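You operate a simulated robot arm through the tools that you are given. There is no shell and no other tool. Be economical: measure what you need, move in short steps, check, and stop when the job is done.

You are at the controls of a simulated robot arm. One attempt, no reset.

JOB
Put the curry shaker on the middle of the dining table. Then take the blue teaspoon and put it on the teal mint plate.

The check looks at the end state, three seconds after you hand in, the way a careful person would. Anything else that was tipped, shoved, dropped, spilled or broken makes it a failure.

ROBOT AND FRAMES
A 7-joint arm with a two-finger parallel gripper, fixed in place. Base frame: the origin is at the foot of the arm, x ahead of it, y to its left, z up; the work surface is at about z = 0. Units: mm, rad, N and s.
With the tool pointing down near the work surface it reaches from about 220 to 580 mm from the base axis. Its first joint turns from -1.152 to 1.152 rad. Payload 2.5 kg.
Tool frame: the origin (TCP) lies between the finger pads and is the grasp point; the fingertips stand 23 mm ahead of it; z points along the fingers, y is the line along which they close. The gripper opens to 94 mm. The fingers are 38 mm wide and 10 mm thick; the gripper's body (54 by 96 mm) begins 39 mm behind the TCP.
Orientation is that of the tool frame in the base frame, as a unit quaternion [x, y, z, w]. With the fingers straight down and closing along the base's y, the tool's x points along the base's -x, its y along +y and its z along -z.

CONTROLS
- The arm moves only by the tool send_rows. Its argument "motion" is a list of rows, each a list of 7 numbers: the shift along the tool's x, y, z in mm, then the turn, a rotation vector about the tool's x, y, z in rad, then the gripper command, from -1 (fully open) to 1 (shut), values between in proportion. In form: [[x, y, z, ax, ay, az, claw], ...]. A call has 1 to 20 rows; each row is the pose to reach, as a shift and turn from the pose commanded when the call began, along the tool's axes at that moment. Each row takes 0.2 s and may step no farther than 50 mm and 0.15 rad from the row before; otherwise, or with a gripper value out of range, the whole call is refused. Where a pose cannot be reached the arm comes as near as it can. A force on the tool above 40 N (or 10 N above the force at the start of the call, whichever is more), or a blocked arm, ends the call early, and 0.2 s more pass. Each finger travels about 108 mm/s and halts on what it meets, pressing with about 21 N; the grip force reading is that of the motor and also rises with nothing between the fingers. The clock runs only during rows and for 0.2 s after the last one: add rows that repeat a pose to give the fingers time. The reply holds the time, the measured pose of the TCP, the force on the tool along the base axes, the opening and the grip force, in the units named above and with some noise.
- Cameras (640 x 400 px; columns grow to the right, rows downward): "scene" is fixed at [92.7, -402.6, 527.2]; the picture's right is [0.96, -0.29, 0.00], its down [-0.21, -0.69, -0.69] and it looks along [0.20, 0.66, -0.72] (base axes); focal length 267 px, centre (320, 200). "wrist" rides on the gripper at [-39, 0, -44] in the tool frame; the picture's right is [0.00, -1.00, 0.00], its down [0.97, 0.00, -0.24] and it looks along [0.24, 0.00, 0.97] (tool axes); focal length 218 px, centre (320, 200).
- snapshot(camera): a new picture of that camera. The clock stands still meanwhile.
- measure_at(camera, pixels): for up to 12 pixels [column, row] of the newest picture of that camera ("zoom" is the newest enlarged one), the place [x, y, z] in the base frame of the surface seen there, good to about 2 mm. The clock stands still meanwhile.
- close_up(camera, box): a new picture of the part [left, top, right, bottom] of that camera's present view, enlarged. The clock stands still meanwhile.
- finish_job(): hands the job in; it is judged then, once.

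Keep the steps short. Do not move on a guess: measure, check each grasp and each placing, and mend mistakes. In all there are 80 turns and 38 pictures (those below and enlarged ones count). Leave the gripper open and the arm clear of the work at the hand-in unless told otherwise, and finish with a single line.

The tools are called as name(argument=value, ...) on one line, values as JSON. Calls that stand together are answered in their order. send_rows: Moves the arm, as the interface text tells. Its arguments: {"type":"object","properties":{"motion":{"type":"array"}},"required":["motion"]} The other tools are called the same way: snapshot (camera) takes a picture; measure_at (camera, pixels) gives the place of the surface under pixels of a picture; close_up (camera, box) takes an enlarged picture of a part of a camera's view; finish_job () hands the job in.

At the start:

```text
t: 0.0
ee_pos: [314.1, 14.2, 290.9]
orientation: [0.0, 1.0, -0.001, -0.001]
ft_force: [0.3, 0.0, 0.2]
grip_width: 94.0
grasp_force: 0.0
```

scene: 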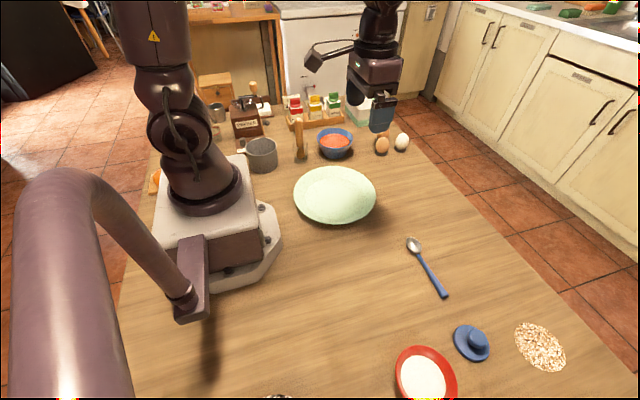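
wrist: 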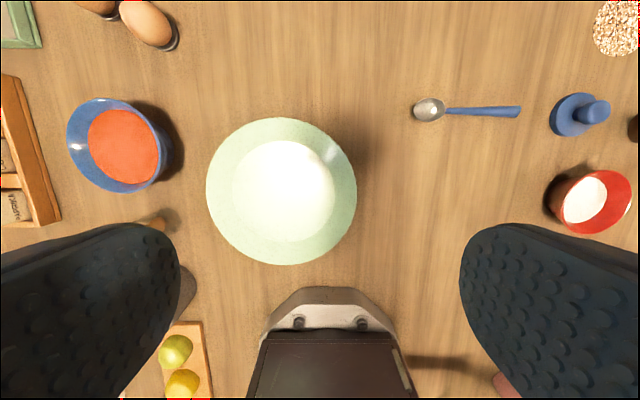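

I see a spice rack near scene pixel (312,108), the plate at (335,195) and the blue spoon at (428,268). I'll enlarge the rack first to find the curry shaker.

close_up(camera="scene", box=[230, 70, 420, 189])

measure_at(camera="scene", pixels=[[335, 195], [335, 221], [370, 192], [413, 242], [422, 258], [433, 277], [445, 296], [335, 145], [382, 145], [401, 142], [300, 150], [418, 375]])

```text
3.36 times, centred on (325, 130) of scene
```

zoom: 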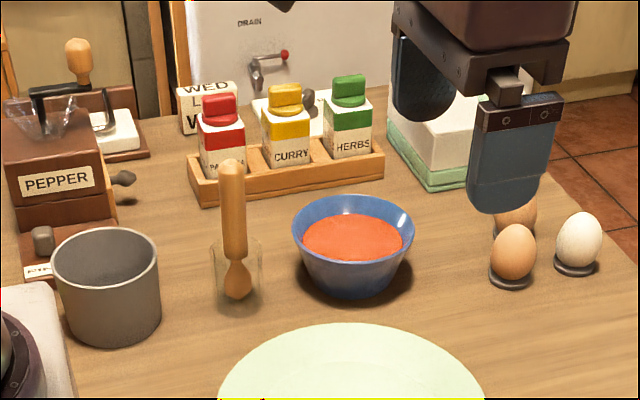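

```text
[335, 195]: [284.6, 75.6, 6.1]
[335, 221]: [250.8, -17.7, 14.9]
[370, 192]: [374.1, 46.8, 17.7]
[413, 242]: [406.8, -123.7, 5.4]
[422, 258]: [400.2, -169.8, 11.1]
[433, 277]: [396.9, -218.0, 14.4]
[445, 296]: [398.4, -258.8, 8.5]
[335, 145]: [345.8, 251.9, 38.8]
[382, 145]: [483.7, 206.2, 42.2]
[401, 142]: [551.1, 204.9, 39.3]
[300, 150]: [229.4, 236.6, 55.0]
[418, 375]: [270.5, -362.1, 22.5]
```

The curry shaker is the yellow one in the middle of the rack. I'll measure it, its neighbours and the rack. I'll also measure the table's edges to find its middle.

measure_at(camera="zoom", pixels=[[284, 88], [286, 105], [288, 125], [290, 155], [268, 135], [308, 132], [241, 135], [326, 130], [222, 105], [352, 85], [292, 178], [318, 155]])

measure_at(camera="scene", pixels=[[405, 108], [500, 238], [560, 305], [630, 388], [125, 300], [118, 340], [160, 150], [140, 220], [250, 395], [600, 395], [430, 150], [475, 203]])

snapshot(camera="wrist")

```text
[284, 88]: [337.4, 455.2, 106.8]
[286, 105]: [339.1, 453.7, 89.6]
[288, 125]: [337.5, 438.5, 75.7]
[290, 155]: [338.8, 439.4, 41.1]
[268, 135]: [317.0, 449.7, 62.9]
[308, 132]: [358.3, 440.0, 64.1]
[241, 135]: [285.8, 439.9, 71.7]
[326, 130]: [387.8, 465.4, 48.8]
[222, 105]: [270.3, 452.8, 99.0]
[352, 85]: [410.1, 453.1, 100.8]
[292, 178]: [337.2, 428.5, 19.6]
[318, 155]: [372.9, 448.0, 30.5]
```

```text
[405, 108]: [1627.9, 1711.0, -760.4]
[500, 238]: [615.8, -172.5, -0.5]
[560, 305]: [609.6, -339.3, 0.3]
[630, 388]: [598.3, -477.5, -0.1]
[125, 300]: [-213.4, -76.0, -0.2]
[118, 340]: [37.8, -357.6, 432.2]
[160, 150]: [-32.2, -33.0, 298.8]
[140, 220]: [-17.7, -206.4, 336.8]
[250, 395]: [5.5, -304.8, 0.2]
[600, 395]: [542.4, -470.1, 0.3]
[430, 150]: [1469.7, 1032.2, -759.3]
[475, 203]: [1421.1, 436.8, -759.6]
```

```text
34 pictures are left
```

wrist: 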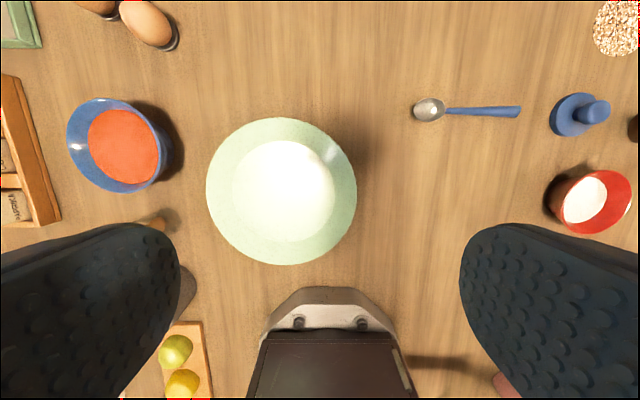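

The shaker measures about x=338, y=450, with its top near z=107. I still need the table's extent, so I'll enlarge the far and left edges in the scene.

close_up(camera="scene", box=[130, 60, 290, 160])

measure_at(camera="scene", pixels=[[510, 242], [515, 250], [522, 256], [636, 394], [440, 160], [446, 172], [135, 250], [130, 270], [126, 285], [404, 120], [416, 134], [122, 330]])

```text
4.00 times, centred on (210, 110) of scene
```

zoom: 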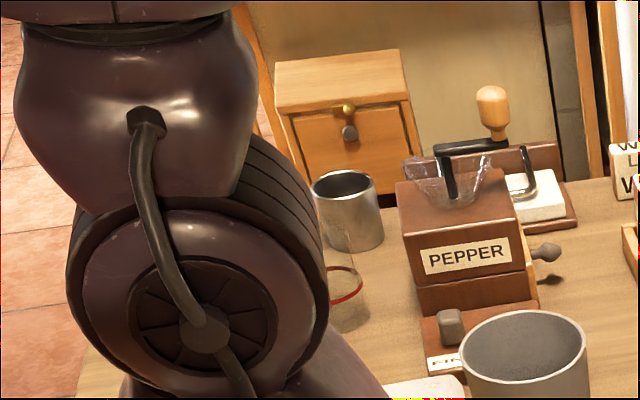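

```text
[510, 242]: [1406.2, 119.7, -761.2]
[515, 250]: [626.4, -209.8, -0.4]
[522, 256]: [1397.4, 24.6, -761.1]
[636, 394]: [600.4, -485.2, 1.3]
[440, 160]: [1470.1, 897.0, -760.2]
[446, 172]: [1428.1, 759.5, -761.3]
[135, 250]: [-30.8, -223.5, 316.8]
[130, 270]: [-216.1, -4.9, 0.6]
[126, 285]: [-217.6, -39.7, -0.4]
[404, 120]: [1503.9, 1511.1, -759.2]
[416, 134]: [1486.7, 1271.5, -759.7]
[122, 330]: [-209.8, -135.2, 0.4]
```

The table spans about x=-220 to 630. Next I'll check its y extent and the area to the right that the scene camera doesn't show. I'll move 200 mm toward -y at height and look.

send_rows(motion=[[0, -40, 0, 0, 0, 0, -1], [0, -80, 0, 0, 0, 0, -1], [0, -120, 0, 0, 0, 0, -1], [0, -160, 0, 0, 0, 0, -1], [0, -200, 0, 0, 0, 0, -1], [0, -240, 0, 0, 0, 0, -1], [0, -240, 0, 0, 0, 0, -1]])

snapshot(camera="wrist")

snapshot(camera="scene")

```text
t: 1.6
ee_pos: [313.9, -226.2, 289.7]
orientation: [-0.001, 1.0, 0.0, 0.0]
ft_force: [0.6, -0.1, -0.1]
grip_width: 94.1
grasp_force: 0.0
```

```text
32 pictures are left
```

wrist: 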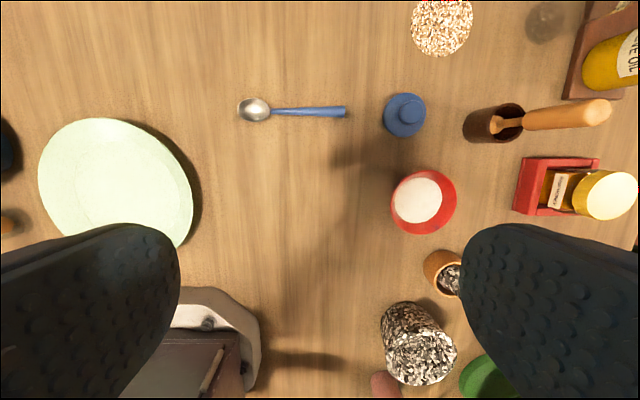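

```text
31 pictures are left
```

scene: 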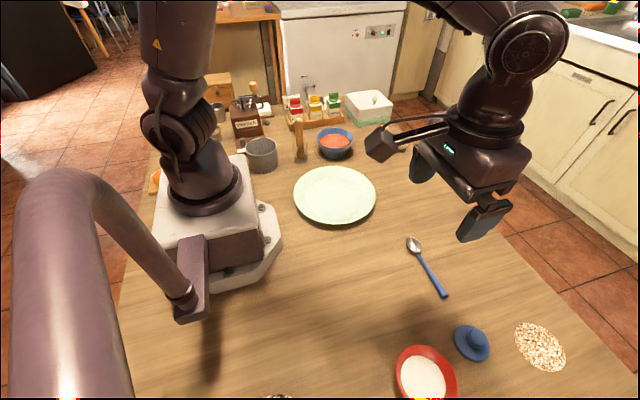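

There is no separate table here, only more ingredients, so the work surface is the dining table. I'll measure its far and near ends.

measure_at(camera="scene", pixels=[[280, 104], [279, 100], [279, 96], [345, 90], [397, 110], [400, 125], [420, 140], [408, 128], [432, 165], [445, 180]])

measure_at(camera="wrist", pixels=[[545, 20], [630, 120], [600, 70], [605, 195], [250, 20], [450, 5], [550, 5], [630, 165]])

```text
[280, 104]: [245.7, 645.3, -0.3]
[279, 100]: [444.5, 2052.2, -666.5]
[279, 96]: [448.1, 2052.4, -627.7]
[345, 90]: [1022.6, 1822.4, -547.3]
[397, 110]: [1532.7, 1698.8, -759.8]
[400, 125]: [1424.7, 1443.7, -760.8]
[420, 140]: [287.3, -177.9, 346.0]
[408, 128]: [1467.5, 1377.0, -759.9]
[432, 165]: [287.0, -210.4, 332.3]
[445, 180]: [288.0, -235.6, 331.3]
```

```text
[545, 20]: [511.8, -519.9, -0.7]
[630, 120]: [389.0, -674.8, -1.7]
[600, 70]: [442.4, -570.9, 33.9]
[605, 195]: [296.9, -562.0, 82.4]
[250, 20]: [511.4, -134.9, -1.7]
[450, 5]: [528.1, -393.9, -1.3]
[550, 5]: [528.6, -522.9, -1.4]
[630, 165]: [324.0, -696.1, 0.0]
```

The table runs from about y=650 to below -700, so its centre is near (205, -20). The plate is close to that, so free space just beside it (about x=240, y=-70) suits the shaker. Now I'll go above the rack and look down at the shaker.

send_rows(motion=[[0, 45, 0, 0, 0, 0, -1], [0, 90, 0, 0, 0, 0, -1], [0, 135, 0, 0, 0, 0, -1], [0, 180, 0, 0, 0, 0, -1], [0, 225, 0, 0, 0, 0, -1], [0, 270, 0, 0, 0, 0, -1], [0, 315, 0, 0, 0, 0, -1], [0, 360, 0, 0, 0, 0, -1], [0, 405, 0, 0, 0, 0, -1], [0, 450, 0, 0, 0, 0, -1], [0, 495, 0, 0, 0, 0, -1], [0, 540, 0, 0, 0, 0, -1], [0, 585, 0, 0, 0, 0, -1], [-10, 610, 0, 0, 0, 0, -1], [-10, 626, 0, 0, 0, 0, -1], [-10, 626, 0, 0, 0, 0, -1]])

snapshot(camera="wrist")

```text
t: 5.0
ee_pos: [324.4, 399.4, 290.4]
orientation: [0.0, 1.0, 0.001, 0.0]
ft_force: [0.6, -0.6, 0.1]
grip_width: 93.8
grasp_force: 0.0
```

```text
30 pictures are left
```

wrist: 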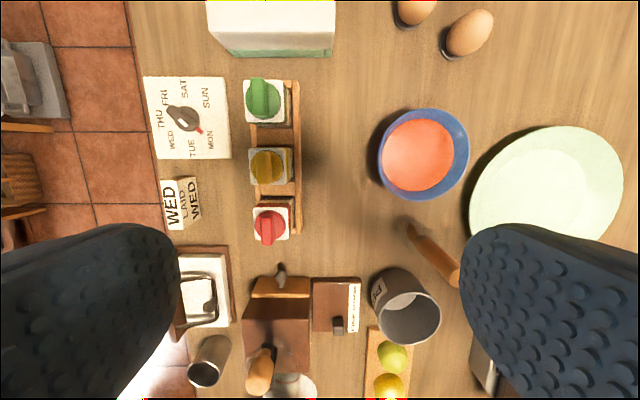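

The rack is at column ~272, with the yellow lid near (268,167). I'll enlarge and measure the lid, its sides and its neighbours.

close_up(camera="wrist", box=[144, 70, 336, 250])

```text
2.22 times, centred on (240, 160) of wrist
```

zoom: 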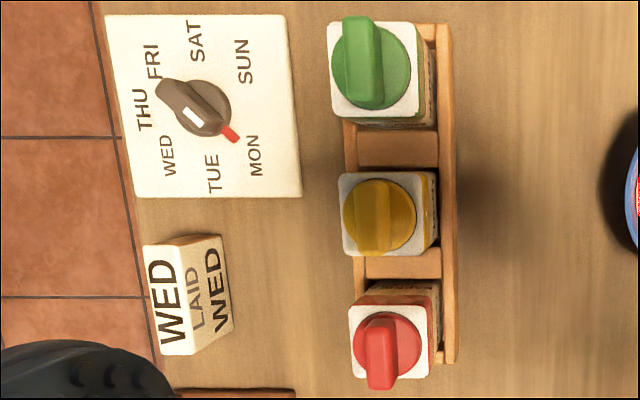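

measure_at(camera="zoom", pixels=[[376, 215], [376, 200], [376, 245], [346, 178], [346, 250], [420, 250], [416, 178], [430, 215], [390, 110], [370, 320], [440, 230], [452, 230]])

measure_at(camera="wrist", pixels=[[190, 185], [195, 210], [228, 145], [185, 118], [252, 135], [248, 190]])

```text
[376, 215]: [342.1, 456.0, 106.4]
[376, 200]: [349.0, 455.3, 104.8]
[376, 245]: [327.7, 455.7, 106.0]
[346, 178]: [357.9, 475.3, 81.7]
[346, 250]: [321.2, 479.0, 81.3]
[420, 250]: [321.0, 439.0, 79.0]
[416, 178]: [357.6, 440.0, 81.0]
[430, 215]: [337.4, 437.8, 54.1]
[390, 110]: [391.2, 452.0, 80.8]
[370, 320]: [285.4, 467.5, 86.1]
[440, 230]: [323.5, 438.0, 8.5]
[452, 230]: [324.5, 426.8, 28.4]
```

```text
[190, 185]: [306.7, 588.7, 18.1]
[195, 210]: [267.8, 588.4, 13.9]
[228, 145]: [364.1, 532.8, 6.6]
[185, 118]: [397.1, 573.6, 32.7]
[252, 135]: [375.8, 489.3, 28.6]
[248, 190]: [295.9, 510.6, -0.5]
```

The shaker body is centred at about (339.5, 458), 41 mm square, with its shoulder at z=81 and its lid top at 107. Before going down I want to check the block that sticks out beside the gripper in the scene view.

close_up(camera="scene", box=[200, 0, 440, 150])

```text
2.67 times, centred on (320, 75) of scene
```

zoom: 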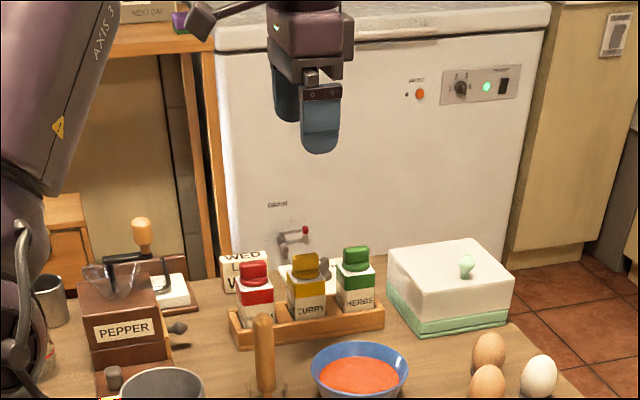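

measure_at(camera="zoom", pixels=[[200, 35], [192, 12], [240, 6], [300, 45], [345, 50], [320, 148], [320, 100], [308, 75]])

```text
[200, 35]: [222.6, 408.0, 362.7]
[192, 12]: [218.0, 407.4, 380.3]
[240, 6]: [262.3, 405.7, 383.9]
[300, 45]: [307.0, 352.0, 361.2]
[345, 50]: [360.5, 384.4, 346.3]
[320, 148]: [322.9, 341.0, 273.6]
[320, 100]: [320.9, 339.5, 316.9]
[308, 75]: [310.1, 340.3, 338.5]
```

measure_at(camera="zoom", pixels=[[141, 225], [152, 258], [110, 265], [120, 270], [160, 280], [182, 328], [263, 320]])

```text
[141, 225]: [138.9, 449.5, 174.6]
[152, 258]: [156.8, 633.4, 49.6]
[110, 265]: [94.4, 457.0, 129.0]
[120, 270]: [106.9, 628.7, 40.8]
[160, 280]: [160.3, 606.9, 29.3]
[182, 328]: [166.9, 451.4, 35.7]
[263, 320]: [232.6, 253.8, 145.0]
```

The block stays clear of the pepper mill (knob at x≈139, block at x≈233). I'll move above the shaker, go down to TCP z≈140 and look.

send_rows(motion=[[-8, 30, 0, 0, 0, 0, -1], [-15, 58.6, 0, 0, 0, 0, -1], [-15, 58.6, 40, 0, 0, 0, -1], [-15, 58.6, 80, 0, 0, 0, -1], [-15, 58.6, 120, 0, 0, 0, -1], [-15, 58.6, 150, 0, 0, 0, -1], [-15, 58.6, 150, 0, 0, 0, -1]])

snapshot(camera="wrist")

```text
t: 6.6
ee_pos: [339.2, 458.9, 139.1]
orientation: [0.0, 1.0, 0.0, 0.0]
ft_force: [-0.2, -0.7, -0.5]
grip_width: 94.0
grasp_force: 0.0
```

```text
27 pictures are left
```

wrist: 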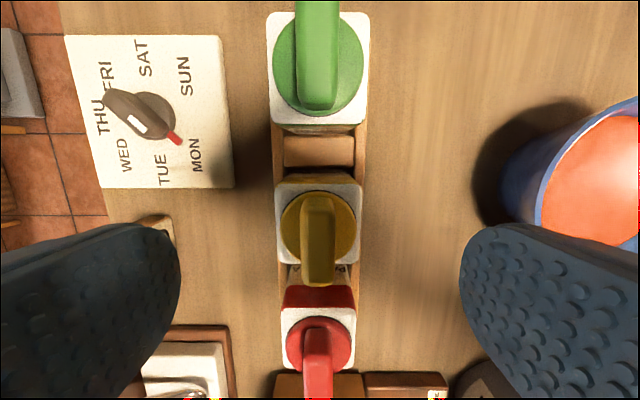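

The lid is centred between the fingers, which will pass in front of and behind the body. I'll go down to z≈75 and close.

send_rows(motion=[[0, 0, 30, 0, 0, 0, -1], [0, 0, 50, 0, 0, 0, -1], [0, 0, 64, 0, 0, 0, -1], [0, 0, 64, 0, 0, 0, -1], [0, 0, 64, 0, 0, 0, -0.2], [0, 0, 64, 0, 0, 0, 0.3], [0, 0, 64, 0, 0, 0, 1], [0, 0, 64, 0, 0, 0, 1], [0, 0, 64, 0, 0, 0, 1]])

```text
t: 8.6
ee_pos: [339.4, 459.6, 74.5]
orientation: [0.0, 1.0, -0.001, 0.0]
ft_force: [-0.2, 0.3, -0.3]
grip_width: 43.4
grasp_force: 21.4
```

The gripper holds at 43.4 mm, which matches the body. I'll lift straight up and look.

send_rows(motion=[[0, 0, -15, 0, 0, 0, 1], [0, 0, -40, 0, 0, 0, 1], [0, 0, -80, 0, 0, 0, 1], [0, 0, -120, 0, 0, 0, 1], [0, 0, -150, 0, 0, 0, 1], [0, 0, -150, 0, 0, 0, 1]])

snapshot(camera="scene")

```text
t: 10.0
ee_pos: [335.7, 460.3, 226.6]
orientation: [0.001, 1.0, 0.001, 0.0]
ft_force: [-0.3, -0.6, -1.9]
grip_width: 43.9
grasp_force: 21.2
```

```text
26 pictures are left
```

scene: 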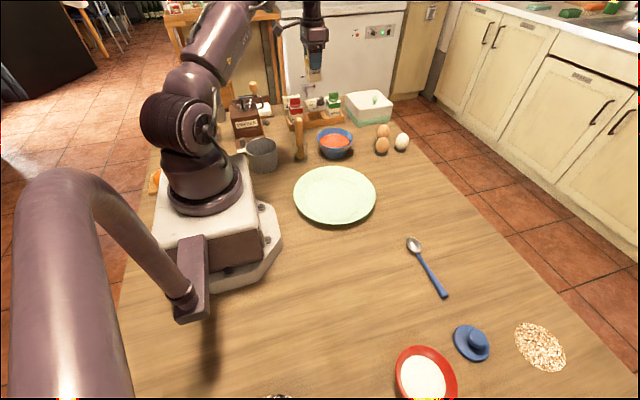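

The shaker is lifted, with red and green still in the rack. I'll carry it at this height past the bowl and plate, then over to the middle of the table near (240, -80).

send_rows(motion=[[0, -45, 0, 0, 0, 0, 1], [0, -90, 0, 0, 0, 0, 1], [0, -135, 0, 0, 0, 0, 1], [0, -180, 0, 0, 0, 0, 1], [0, -225, 0, 0, 0, 0, 1], [0, -270, 0, 0, 0, 0, 1], [5, -315, 0, 0, 0, 0, 1], [15, -358, 0, 0, 0, 0, 1], [30, -400, 0, 0, 0, 0, 1], [45, -440, 0, 0, 0, 0, 1], [60, -480, 0, 0, 0, 0, 1], [75, -515, 0, 0, 0, 0, 1], [96, -540, 0, 0, 0, 0, 1], [96, -540, 0, 0, 0, 0, 1]])

snapshot(camera="scene")

snapshot(camera="wrist")

```text
t: 13.0
ee_pos: [242.9, -80.9, 225.0]
orientation: [0.001, 1.0, 0.0, 0.0]
ft_force: [0.0, -0.8, -2.1]
grip_width: 43.5
grasp_force: 20.7
```

```text
25 pictures are left
```

scene: 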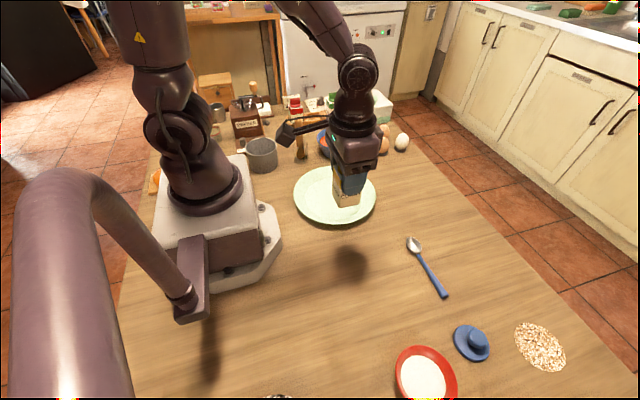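

```text
24 pictures are left
```

wrist: 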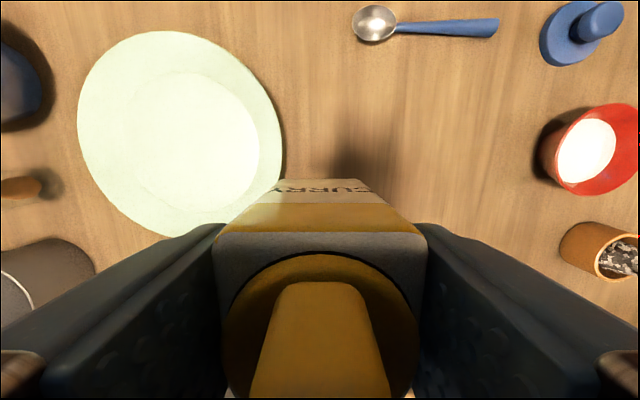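

I'll measure the bottom of the held shaker, the plate's near rim and the table below it before going down.

close_up(camera="scene", box=[270, 130, 430, 230])

measure_at(camera="wrist", pixels=[[181, 235], [280, 170], [180, 33], [80, 125], [178, 130], [255, 90], [345, 182]])

```text
4.00 times, centred on (350, 180) of scene
```

zoom: 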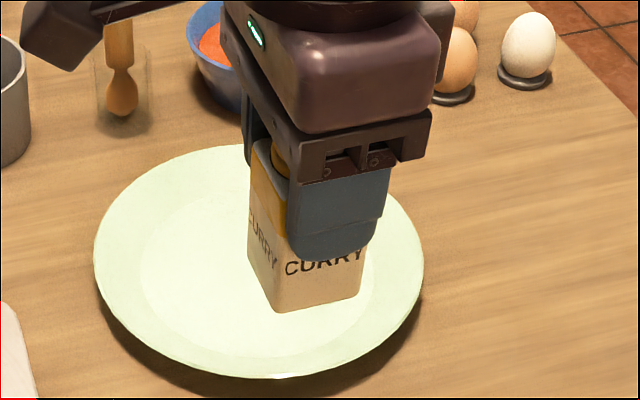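

```text
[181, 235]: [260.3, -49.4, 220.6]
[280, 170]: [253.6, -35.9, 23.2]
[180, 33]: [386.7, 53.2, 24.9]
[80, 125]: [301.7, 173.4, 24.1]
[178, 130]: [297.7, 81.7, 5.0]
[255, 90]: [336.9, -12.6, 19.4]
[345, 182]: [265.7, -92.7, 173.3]
```

measure_at(camera="zoom", pixels=[[280, 308], [318, 302], [355, 295], [260, 285], [318, 285], [250, 262]])

```text
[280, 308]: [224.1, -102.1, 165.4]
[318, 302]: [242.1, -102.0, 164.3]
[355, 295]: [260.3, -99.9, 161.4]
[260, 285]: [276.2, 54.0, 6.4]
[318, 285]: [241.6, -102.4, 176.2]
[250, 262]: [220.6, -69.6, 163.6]
```

The shaker's underside is 63 mm below the TCP and sits upright. The plate rim is about 30 mm away. I'll go down to just above the table.

send_rows(motion=[[0, -3, 40, 0, 0, 0, 1], [0, -4, 80, 0, 0, 0, 1], [0, -4, 120, 0, 0, 0, 1], [0, -4, 145, 0, 0, 0, 1], [0, -4, 154, 0, 0, 0, 1], [0, -4, 154, 0, 0, 0, 1]])

close_up(camera="scene", box=[250, 160, 410, 260])

```text
t: 14.4
ee_pos: [241.8, -82.6, 69.5]
orientation: [0.001, 1.0, 0.0, 0.0]
ft_force: [-0.1, 0.3, -0.2]
grip_width: 43.4
grasp_force: 21.1
```

```text
4.00 times, centred on (330, 210) of scene
```

zoom: 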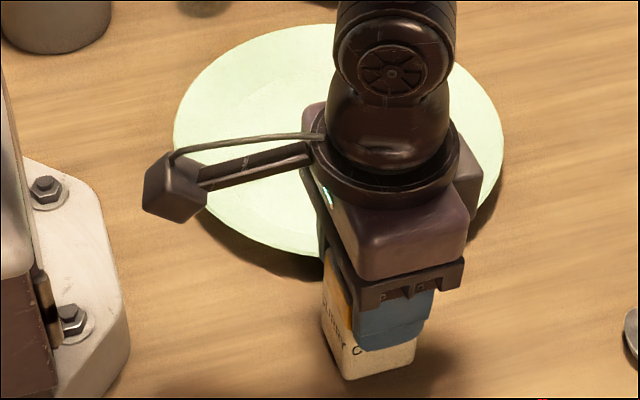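

The vertical force has gone from -2.1 to -0.2 N, so it may already be touching. I'll measure its lower edge.

measure_at(camera="zoom", pixels=[[348, 376], [380, 372], [410, 362], [335, 350], [340, 385]])

```text
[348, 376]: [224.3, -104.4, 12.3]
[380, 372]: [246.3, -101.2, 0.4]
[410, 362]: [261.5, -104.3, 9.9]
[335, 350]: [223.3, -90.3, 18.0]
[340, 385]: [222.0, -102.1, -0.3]
```

It is a few millimetres above the table or just touching. I'll go down slowly in small steps and watch the force.

send_rows(motion=[[0, 0, 1.5, 0, 0, 0, 1], [0, 0, 3, 0, 0, 0, 1], [0, 0, 3, 0, 0, 0, 1]])

```text
t: 15.2
ee_pos: [243.5, -84.3, 68.6]
orientation: [0.001, 1.0, 0.0, 0.0]
ft_force: [0.7, 0.6, 0.2]
grip_width: 43.6
grasp_force: 20.6
```

send_rows(motion=[[0, 0, 1, 0, 0, 0, 1], [0, 0, 2, 0, 0, 0, 1], [0, 0, 2, 0, 0, 0, 1]])

```text
t: 16.0
ee_pos: [243.8, -85.0, 66.2]
orientation: [0.0, 1.0, 0.0, 0.0]
ft_force: [-2.9, 1.5, 19.2]
grip_width: 43.5
grasp_force: 21.3
```

It is in contact with the table (19 N). I'll back off 1 mm, then open part way.

send_rows(motion=[[0, 0, -1, 0, 0, 0, 1], [0, 0, -1, 0, 0, 0, 1], [0, 0, -1, 0, 0, 0, -0.1], [0, 0, -1, 0, 0, 0, -0.3], [0, 0, -1, 0, 0, 0, -0.3]])

```text
t: 17.2
ee_pos: [242.4, -85.4, 66.4]
orientation: [0.0, 1.0, 0.0, 0.0]
ft_force: [-0.2, 0.1, -0.5]
grip_width: 61.0
grasp_force: 0.0
```

It is released at 61 mm. I'll lift straight up to z≈260 and check that the shaker stands.

send_rows(motion=[[0, 0, -20, 0, 0, 0, -0.3], [0, 0, -60, 0, 0, 0, -0.3], [0, 0, -105, 0, 0, 0, -0.3], [0, 0, -150, 0, 0, 0, -0.3], [0, 0, -195, 0, 0, 0, -0.3], [-45, 0, -195, 0, 0, 0, -0.3], [-90, -20, -195, 0, 0, 0, -0.3], [-130, -40, -195, 0, 0, 0, -0.3], [-130, -60, -195, 0, 0, 0, -0.3], [-130, -60, -195, 0, 0, 0, -0.3]])

snapshot(camera="scene")

snapshot(camera="wrist")

```text
t: 19.4
ee_pos: [373.2, -146.4, 263.8]
orientation: [0.0, 1.0, -0.001, -0.001]
ft_force: [-0.4, 0.6, -0.2]
grip_width: 61.0
grasp_force: 0.0
```

```text
21 pictures are left
```

scene: 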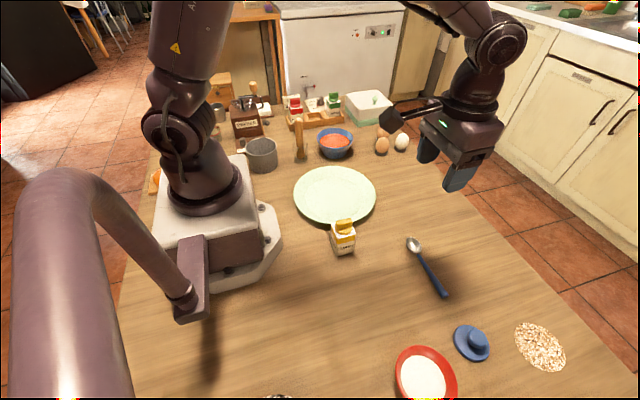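

```text
20 pictures are left
```

wrist: 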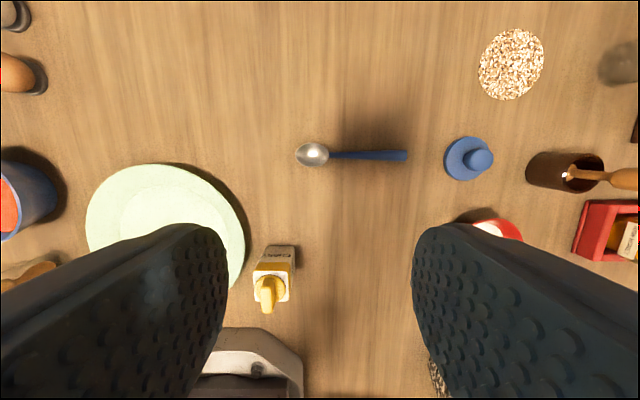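

The shaker stands upright near the middle of the table. Next is the spoon. I'll enlarge it at (350,155) in the wrist view and measure along it.

close_up(camera="wrist", box=[280, 110, 424, 200])

measure_at(camera="wrist", pixels=[[311, 154], [299, 154], [330, 155], [345, 155], [360, 155], [375, 155], [390, 155], [405, 155], [360, 140]])

```text
4.44 times, centred on (352, 155) of wrist
```

zoom: 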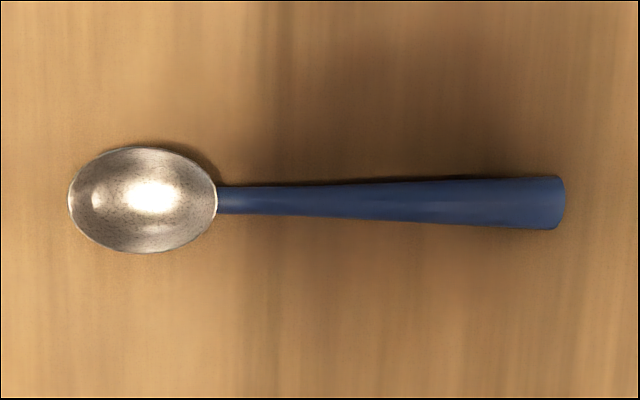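

```text
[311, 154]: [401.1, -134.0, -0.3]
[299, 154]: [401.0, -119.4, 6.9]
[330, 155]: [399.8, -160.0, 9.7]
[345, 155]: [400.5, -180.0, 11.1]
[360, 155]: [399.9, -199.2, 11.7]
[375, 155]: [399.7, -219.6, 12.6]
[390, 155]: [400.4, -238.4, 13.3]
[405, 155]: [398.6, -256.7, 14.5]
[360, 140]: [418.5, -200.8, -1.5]
```

The spoon lies along y at x≈400, from y=-118 to -258, and the handle top is at z≈11. I'll turn the tool 90° so the fingers close along x, and go above the handle at (400, -178).

send_rows(motion=[[-3, -3, 0, 0, 0, 0.14, -0.1], [-6, -6, 0, 0, 0, 0.28, -0.1], [-9, -9, 0, 0, 0, 0.42, -0.1], [-12, -12, 0, 0, 0, 0.56, -0.1], [-15, -15, 10, 0, 0, 0.7, -0.1], [-18, -18, 20, 0, 0, 0.84, -0.1], [-21, -21, 30, 0, 0, 0.98, -0.1], [-24, -24, 40, 0, 0, 1.12, -0.1], [-27, -27, 60, 0, 0, 1.26, -0.1], [-27, -30, 80, 0, 0, 1.4, -0.1], [-27, -31.6, 100, 0, 0, 1.5, -0.1], [-27, -31.6, 120, 0, 0, 1.5708, -0.1], [-27, -31.6, 120, 0, 0, 1.5708, -0.1]])

snapshot(camera="wrist")

```text
t: 22.2
ee_pos: [400.0, -177.2, 142.9]
orientation: [0.708, 0.707, -0.001, 0.0]
ft_force: [1.0, -0.6, -0.5]
grip_width: 51.7
grasp_force: 0.0
```

```text
18 pictures are left
```

wrist: 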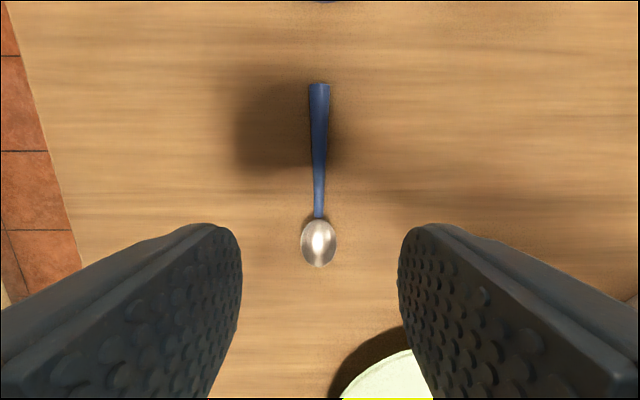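

The tool is turned and the handle is centred between the fingers. I'll go down to z≈27, with the tips just above the table.

send_rows(motion=[[0, 0, 40, 0, 0, 0, -0.1], [0, 0, 75, 0, 0, 0, -0.1], [0, 0, 100, 0, 0, 0, -0.1], [0, 0, 110, 0, 0, 0, -0.1], [0, 0, 115, 0, 0, 0, -0.1], [0, 0, 115, 0, 0, 0, -0.1]])

snapshot(camera="wrist")

```text
t: 23.6
ee_pos: [400.2, -176.7, 27.0]
orientation: [0.708, 0.707, 0.001, -0.001]
ft_force: [-0.9, -0.4, 0.4]
grip_width: 51.7
grasp_force: 0.1
```

```text
17 pictures are left
```

wrist: 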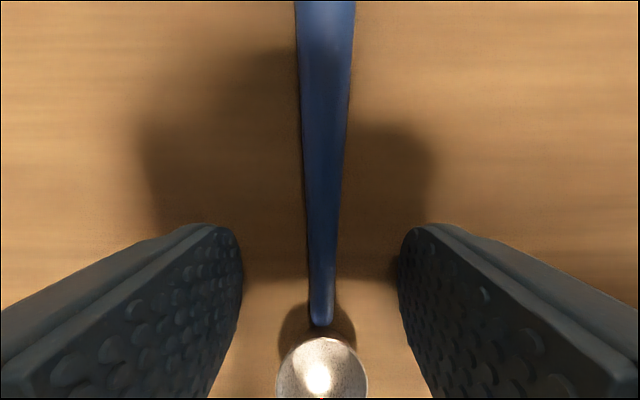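

The handle sits between the fingertips. I'll go 2 mm lower and close.

send_rows(motion=[[0, 0, 2, 0, 0, 0, -0.1], [0, 0, 2, 0, 0, 0, 0.4], [0, 0, 2, 0, 0, 0, 1], [0, 0, 2, 0, 0, 0, 1], [0, 0, 2, 0, 0, 0, 1]])

```text
t: 24.8
ee_pos: [399.6, -176.4, 25.6]
orientation: [0.707, 0.707, 0.0, 0.0]
ft_force: [0.2, 0.4, 0.1]
grip_width: 14.7
grasp_force: 20.8
```

It closed on something at 14.7 mm. I'll lift 60 mm and look.

send_rows(motion=[[0, 0, -10, 0, 0, 0, 1], [0, 0, -30, 0, 0, 0, 1], [0, 0, -60, 0, 0, 0, 1], [0, 0, -60, 0, 0, 0, 1]])

snapshot(camera="wrist")

close_up(camera="scene", box=[340, 170, 500, 270])

```text
t: 25.8
ee_pos: [400.8, -175.8, 86.7]
orientation: [0.707, 0.707, 0.0, -0.001]
ft_force: [0.2, -1.0, -1.0]
grip_width: 14.8
grasp_force: 21.3
```

```text
16 pictures are left
```

wrist: 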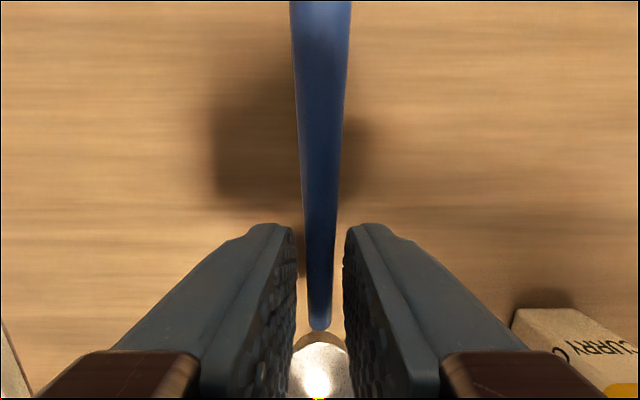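

```text
4.00 times, centred on (420, 220) of scene
```

zoom: 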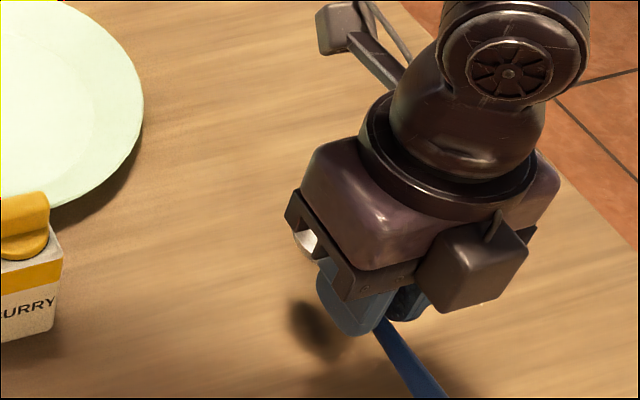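

The spoon is held level. I'll lift to z≈190 and carry it to above the plate centre, with the TCP at (285, 83).

send_rows(motion=[[0, 0, -45, 0, 0, 0, 1], [0, 0, -90, 0, 0, 0, 1], [35, 0, -105, 0, 0, 0, 1], [75, -10, -105, 0, 0, 0, 1], [115, -20, -105, 0, 0, 0, 1], [150, -40, -105, 0, 0, 0, 1], [185, -65, -105, 0, 0, 0, 1], [220, -90, -105, 0, 0, 0, 1], [245, -110, -105, 0, 0, 0, 1], [259, -115, -105, 0, 0, 0, 1], [259, -115, -105, 0, 0, 0, 1]])

snapshot(camera="wrist")

close_up(camera="scene", box=[250, 100, 442, 260])

```text
t: 28.2
ee_pos: [282.7, 84.2, 190.8]
orientation: [0.707, 0.707, 0.0, 0.0]
ft_force: [-0.5, -0.1, -0.7]
grip_width: 14.7
grasp_force: 20.9
```

```text
14 pictures are left
```

wrist: 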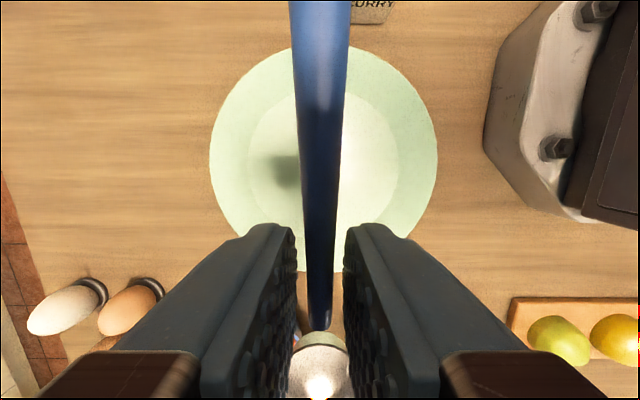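

```text
2.50 times, centred on (346, 180) of scene
```

zoom: 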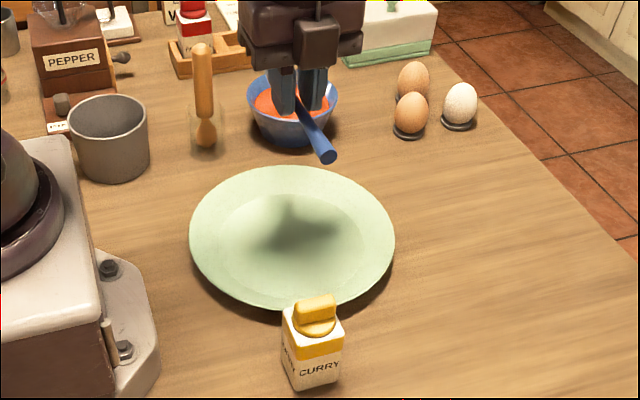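

Columns line up with the plate. I'll measure the plate's rim and floor once more to fix its centre and height.

measure_at(camera="zoom", pixels=[[192, 240], [392, 238], [262, 305], [300, 168], [290, 235], [290, 285], [310, 195], [325, 155], [300, 335], [255, 200]])

```text
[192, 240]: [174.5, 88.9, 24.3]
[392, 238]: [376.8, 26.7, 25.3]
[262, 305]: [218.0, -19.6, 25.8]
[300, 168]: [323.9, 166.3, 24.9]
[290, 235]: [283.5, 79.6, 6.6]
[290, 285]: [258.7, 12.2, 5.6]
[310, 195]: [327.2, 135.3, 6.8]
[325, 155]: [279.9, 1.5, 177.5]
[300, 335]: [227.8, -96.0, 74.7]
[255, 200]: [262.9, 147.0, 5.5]
```

The plate floor is flat at z≈6 from y=12 to 147, and the spoon spans y≈2 to 142. I'll go down to z≈40, then make contact slowly.

send_rows(motion=[[0, 0, 40, 0, 0, 0, 1], [0, 0, 80, 0, 0, 0, 1], [0, 0, 120, 0, 0, 0, 1], [0, 0, 145, 0, 0, 0, 1], [0, 0, 152, 0, 0, 0, 1], [0, 0, 152, 0, 0, 0, 1]])

close_up(camera="scene", box=[250, 130, 442, 250])

```text
t: 29.6
ee_pos: [283.8, 84.4, 38.9]
orientation: [0.707, 0.707, 0.0, -0.001]
ft_force: [-0.2, -0.5, -0.7]
grip_width: 14.7
grasp_force: 21.5
```

```text
3.33 times, centred on (346, 190) of scene
```

zoom: 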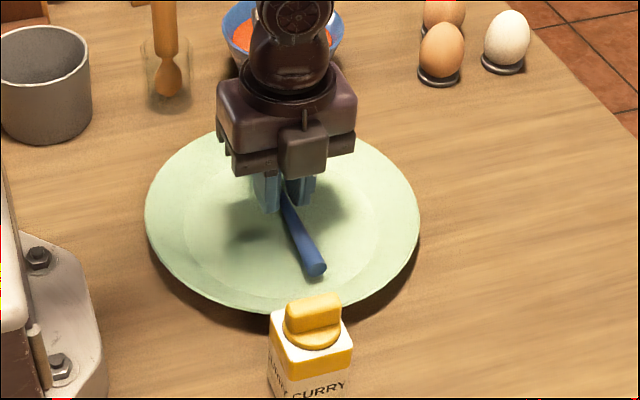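

The handle clears the rim. I'll go down 5 mm in small steps.

send_rows(motion=[[0, 0, 2, 0, 0, 0, 1], [0, 0, 4, 0, 0, 0, 1], [0, 0, 5, 0, 0, 0, 1], [0, 0, 5, 0, 0, 0, 1]])

```text
t: 30.6
ee_pos: [285.0, 81.9, 33.0]
orientation: [0.707, 0.707, 0.0, 0.0]
ft_force: [0.8, 0.9, 0.0]
grip_width: 14.8
grasp_force: 21.0
```

There's no contact yet. I'll go 1.5 mm lower, then open part way.

send_rows(motion=[[0, 0, 1.5, 0, 0, 0, 1], [0, 0, 1.5, 0, 0, 0, 1]])

```text
t: 31.2
ee_pos: [285.0, 82.1, 32.0]
orientation: [0.707, 0.707, 0.0, 0.0]
ft_force: [-0.5, -0.7, -0.6]
grip_width: 14.8
grasp_force: 20.7
```

It is within about 1 mm of the plate. I'll open slowly to about 45 mm.

send_rows(motion=[[0, 0, 0.5, 0, 0, 0, 1], [0, 0, 0.5, 0, 0, 0, 0.6], [0, 0, 0.5, 0, 0, 0, 0.4], [0, 0, 0.5, 0, 0, 0, 0.1], [0, 0, 0.5, 0, 0, 0, 0.1]])

snapshot(camera="wrist")

```text
t: 32.4
ee_pos: [284.8, 81.1, 30.8]
orientation: [0.707, 0.707, 0.0, 0.0]
ft_force: [0.9, 0.3, -0.3]
grip_width: 42.4
grasp_force: 0.1
```

```text
11 pictures are left
```

wrist: 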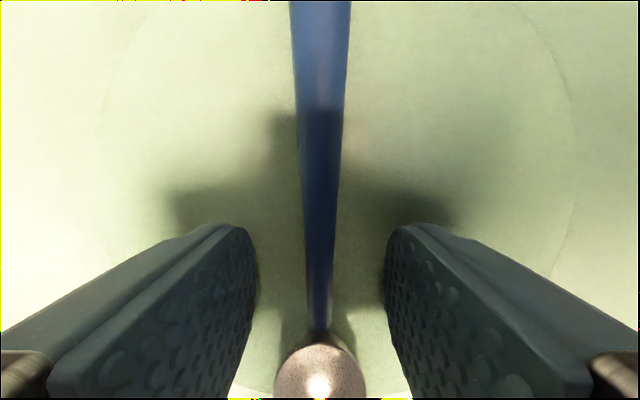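

The spoon is free on the plate. I'll lift straight up to z≈270, open fully, move clear and check.

send_rows(motion=[[0, 0, -20, 0, 0, 0, 0.1], [0, 0, -60, 0, 0, 0, 0.1], [0, 0, -105, 0, 0, 0, 0.1], [0, 0, -150, 0, 0, 0, 0.1], [0, 0, -195, 0, 0, 0, -0.5], [0, 0, -240, 0, 0, 0, -1], [0, 40, -250, 0, 0, 0, -1], [0, 80, -250, 0, 0, 0, -1], [0, 120, -250, 0, 0, 0, -1], [0, 150, -250, 0, 0, 0, -1], [0, 150, -250, 0, 0, 0, -1]])

snapshot(camera="scene")

snapshot(camera="wrist")

```text
t: 34.8
ee_pos: [432.3, 80.9, 280.8]
orientation: [0.707, 0.707, 0.0, 0.0]
ft_force: [0.0, 0.3, -0.7]
grip_width: 94.0
grasp_force: 0.2
```

```text
10 pictures are left
```

scene: 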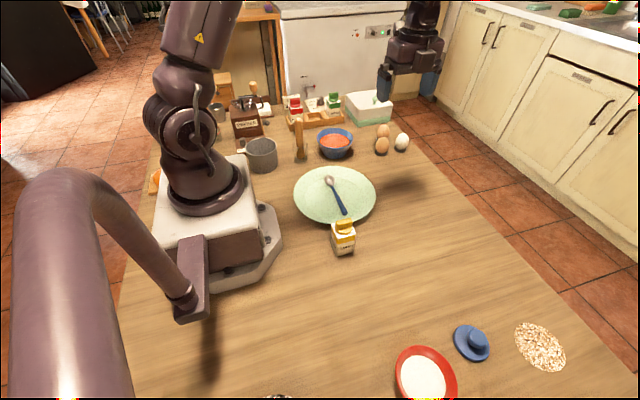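

```text
9 pictures are left
```

wrist: 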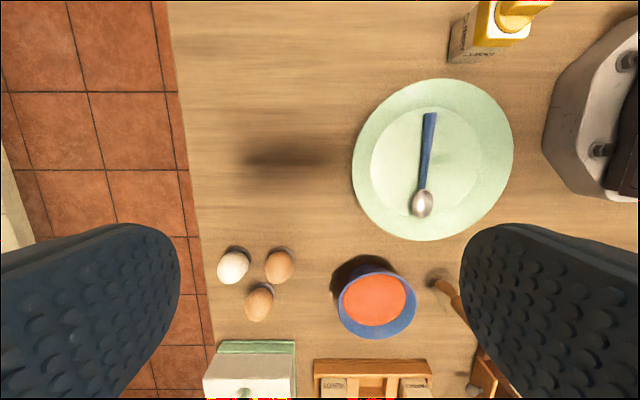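

The spoon lies inside the plate and the shaker stands upright near the middle of the table. The rack, bowl and eggs are undisturbed, and the gripper is open and clear. I'm handing in.

finish_job()

```text
The job is handed in.
```

The curry shaker stands upright beside the plate, about 70 mm from my estimate of the dining table's centre, and the blue teaspoon lies on the teal mint plate.
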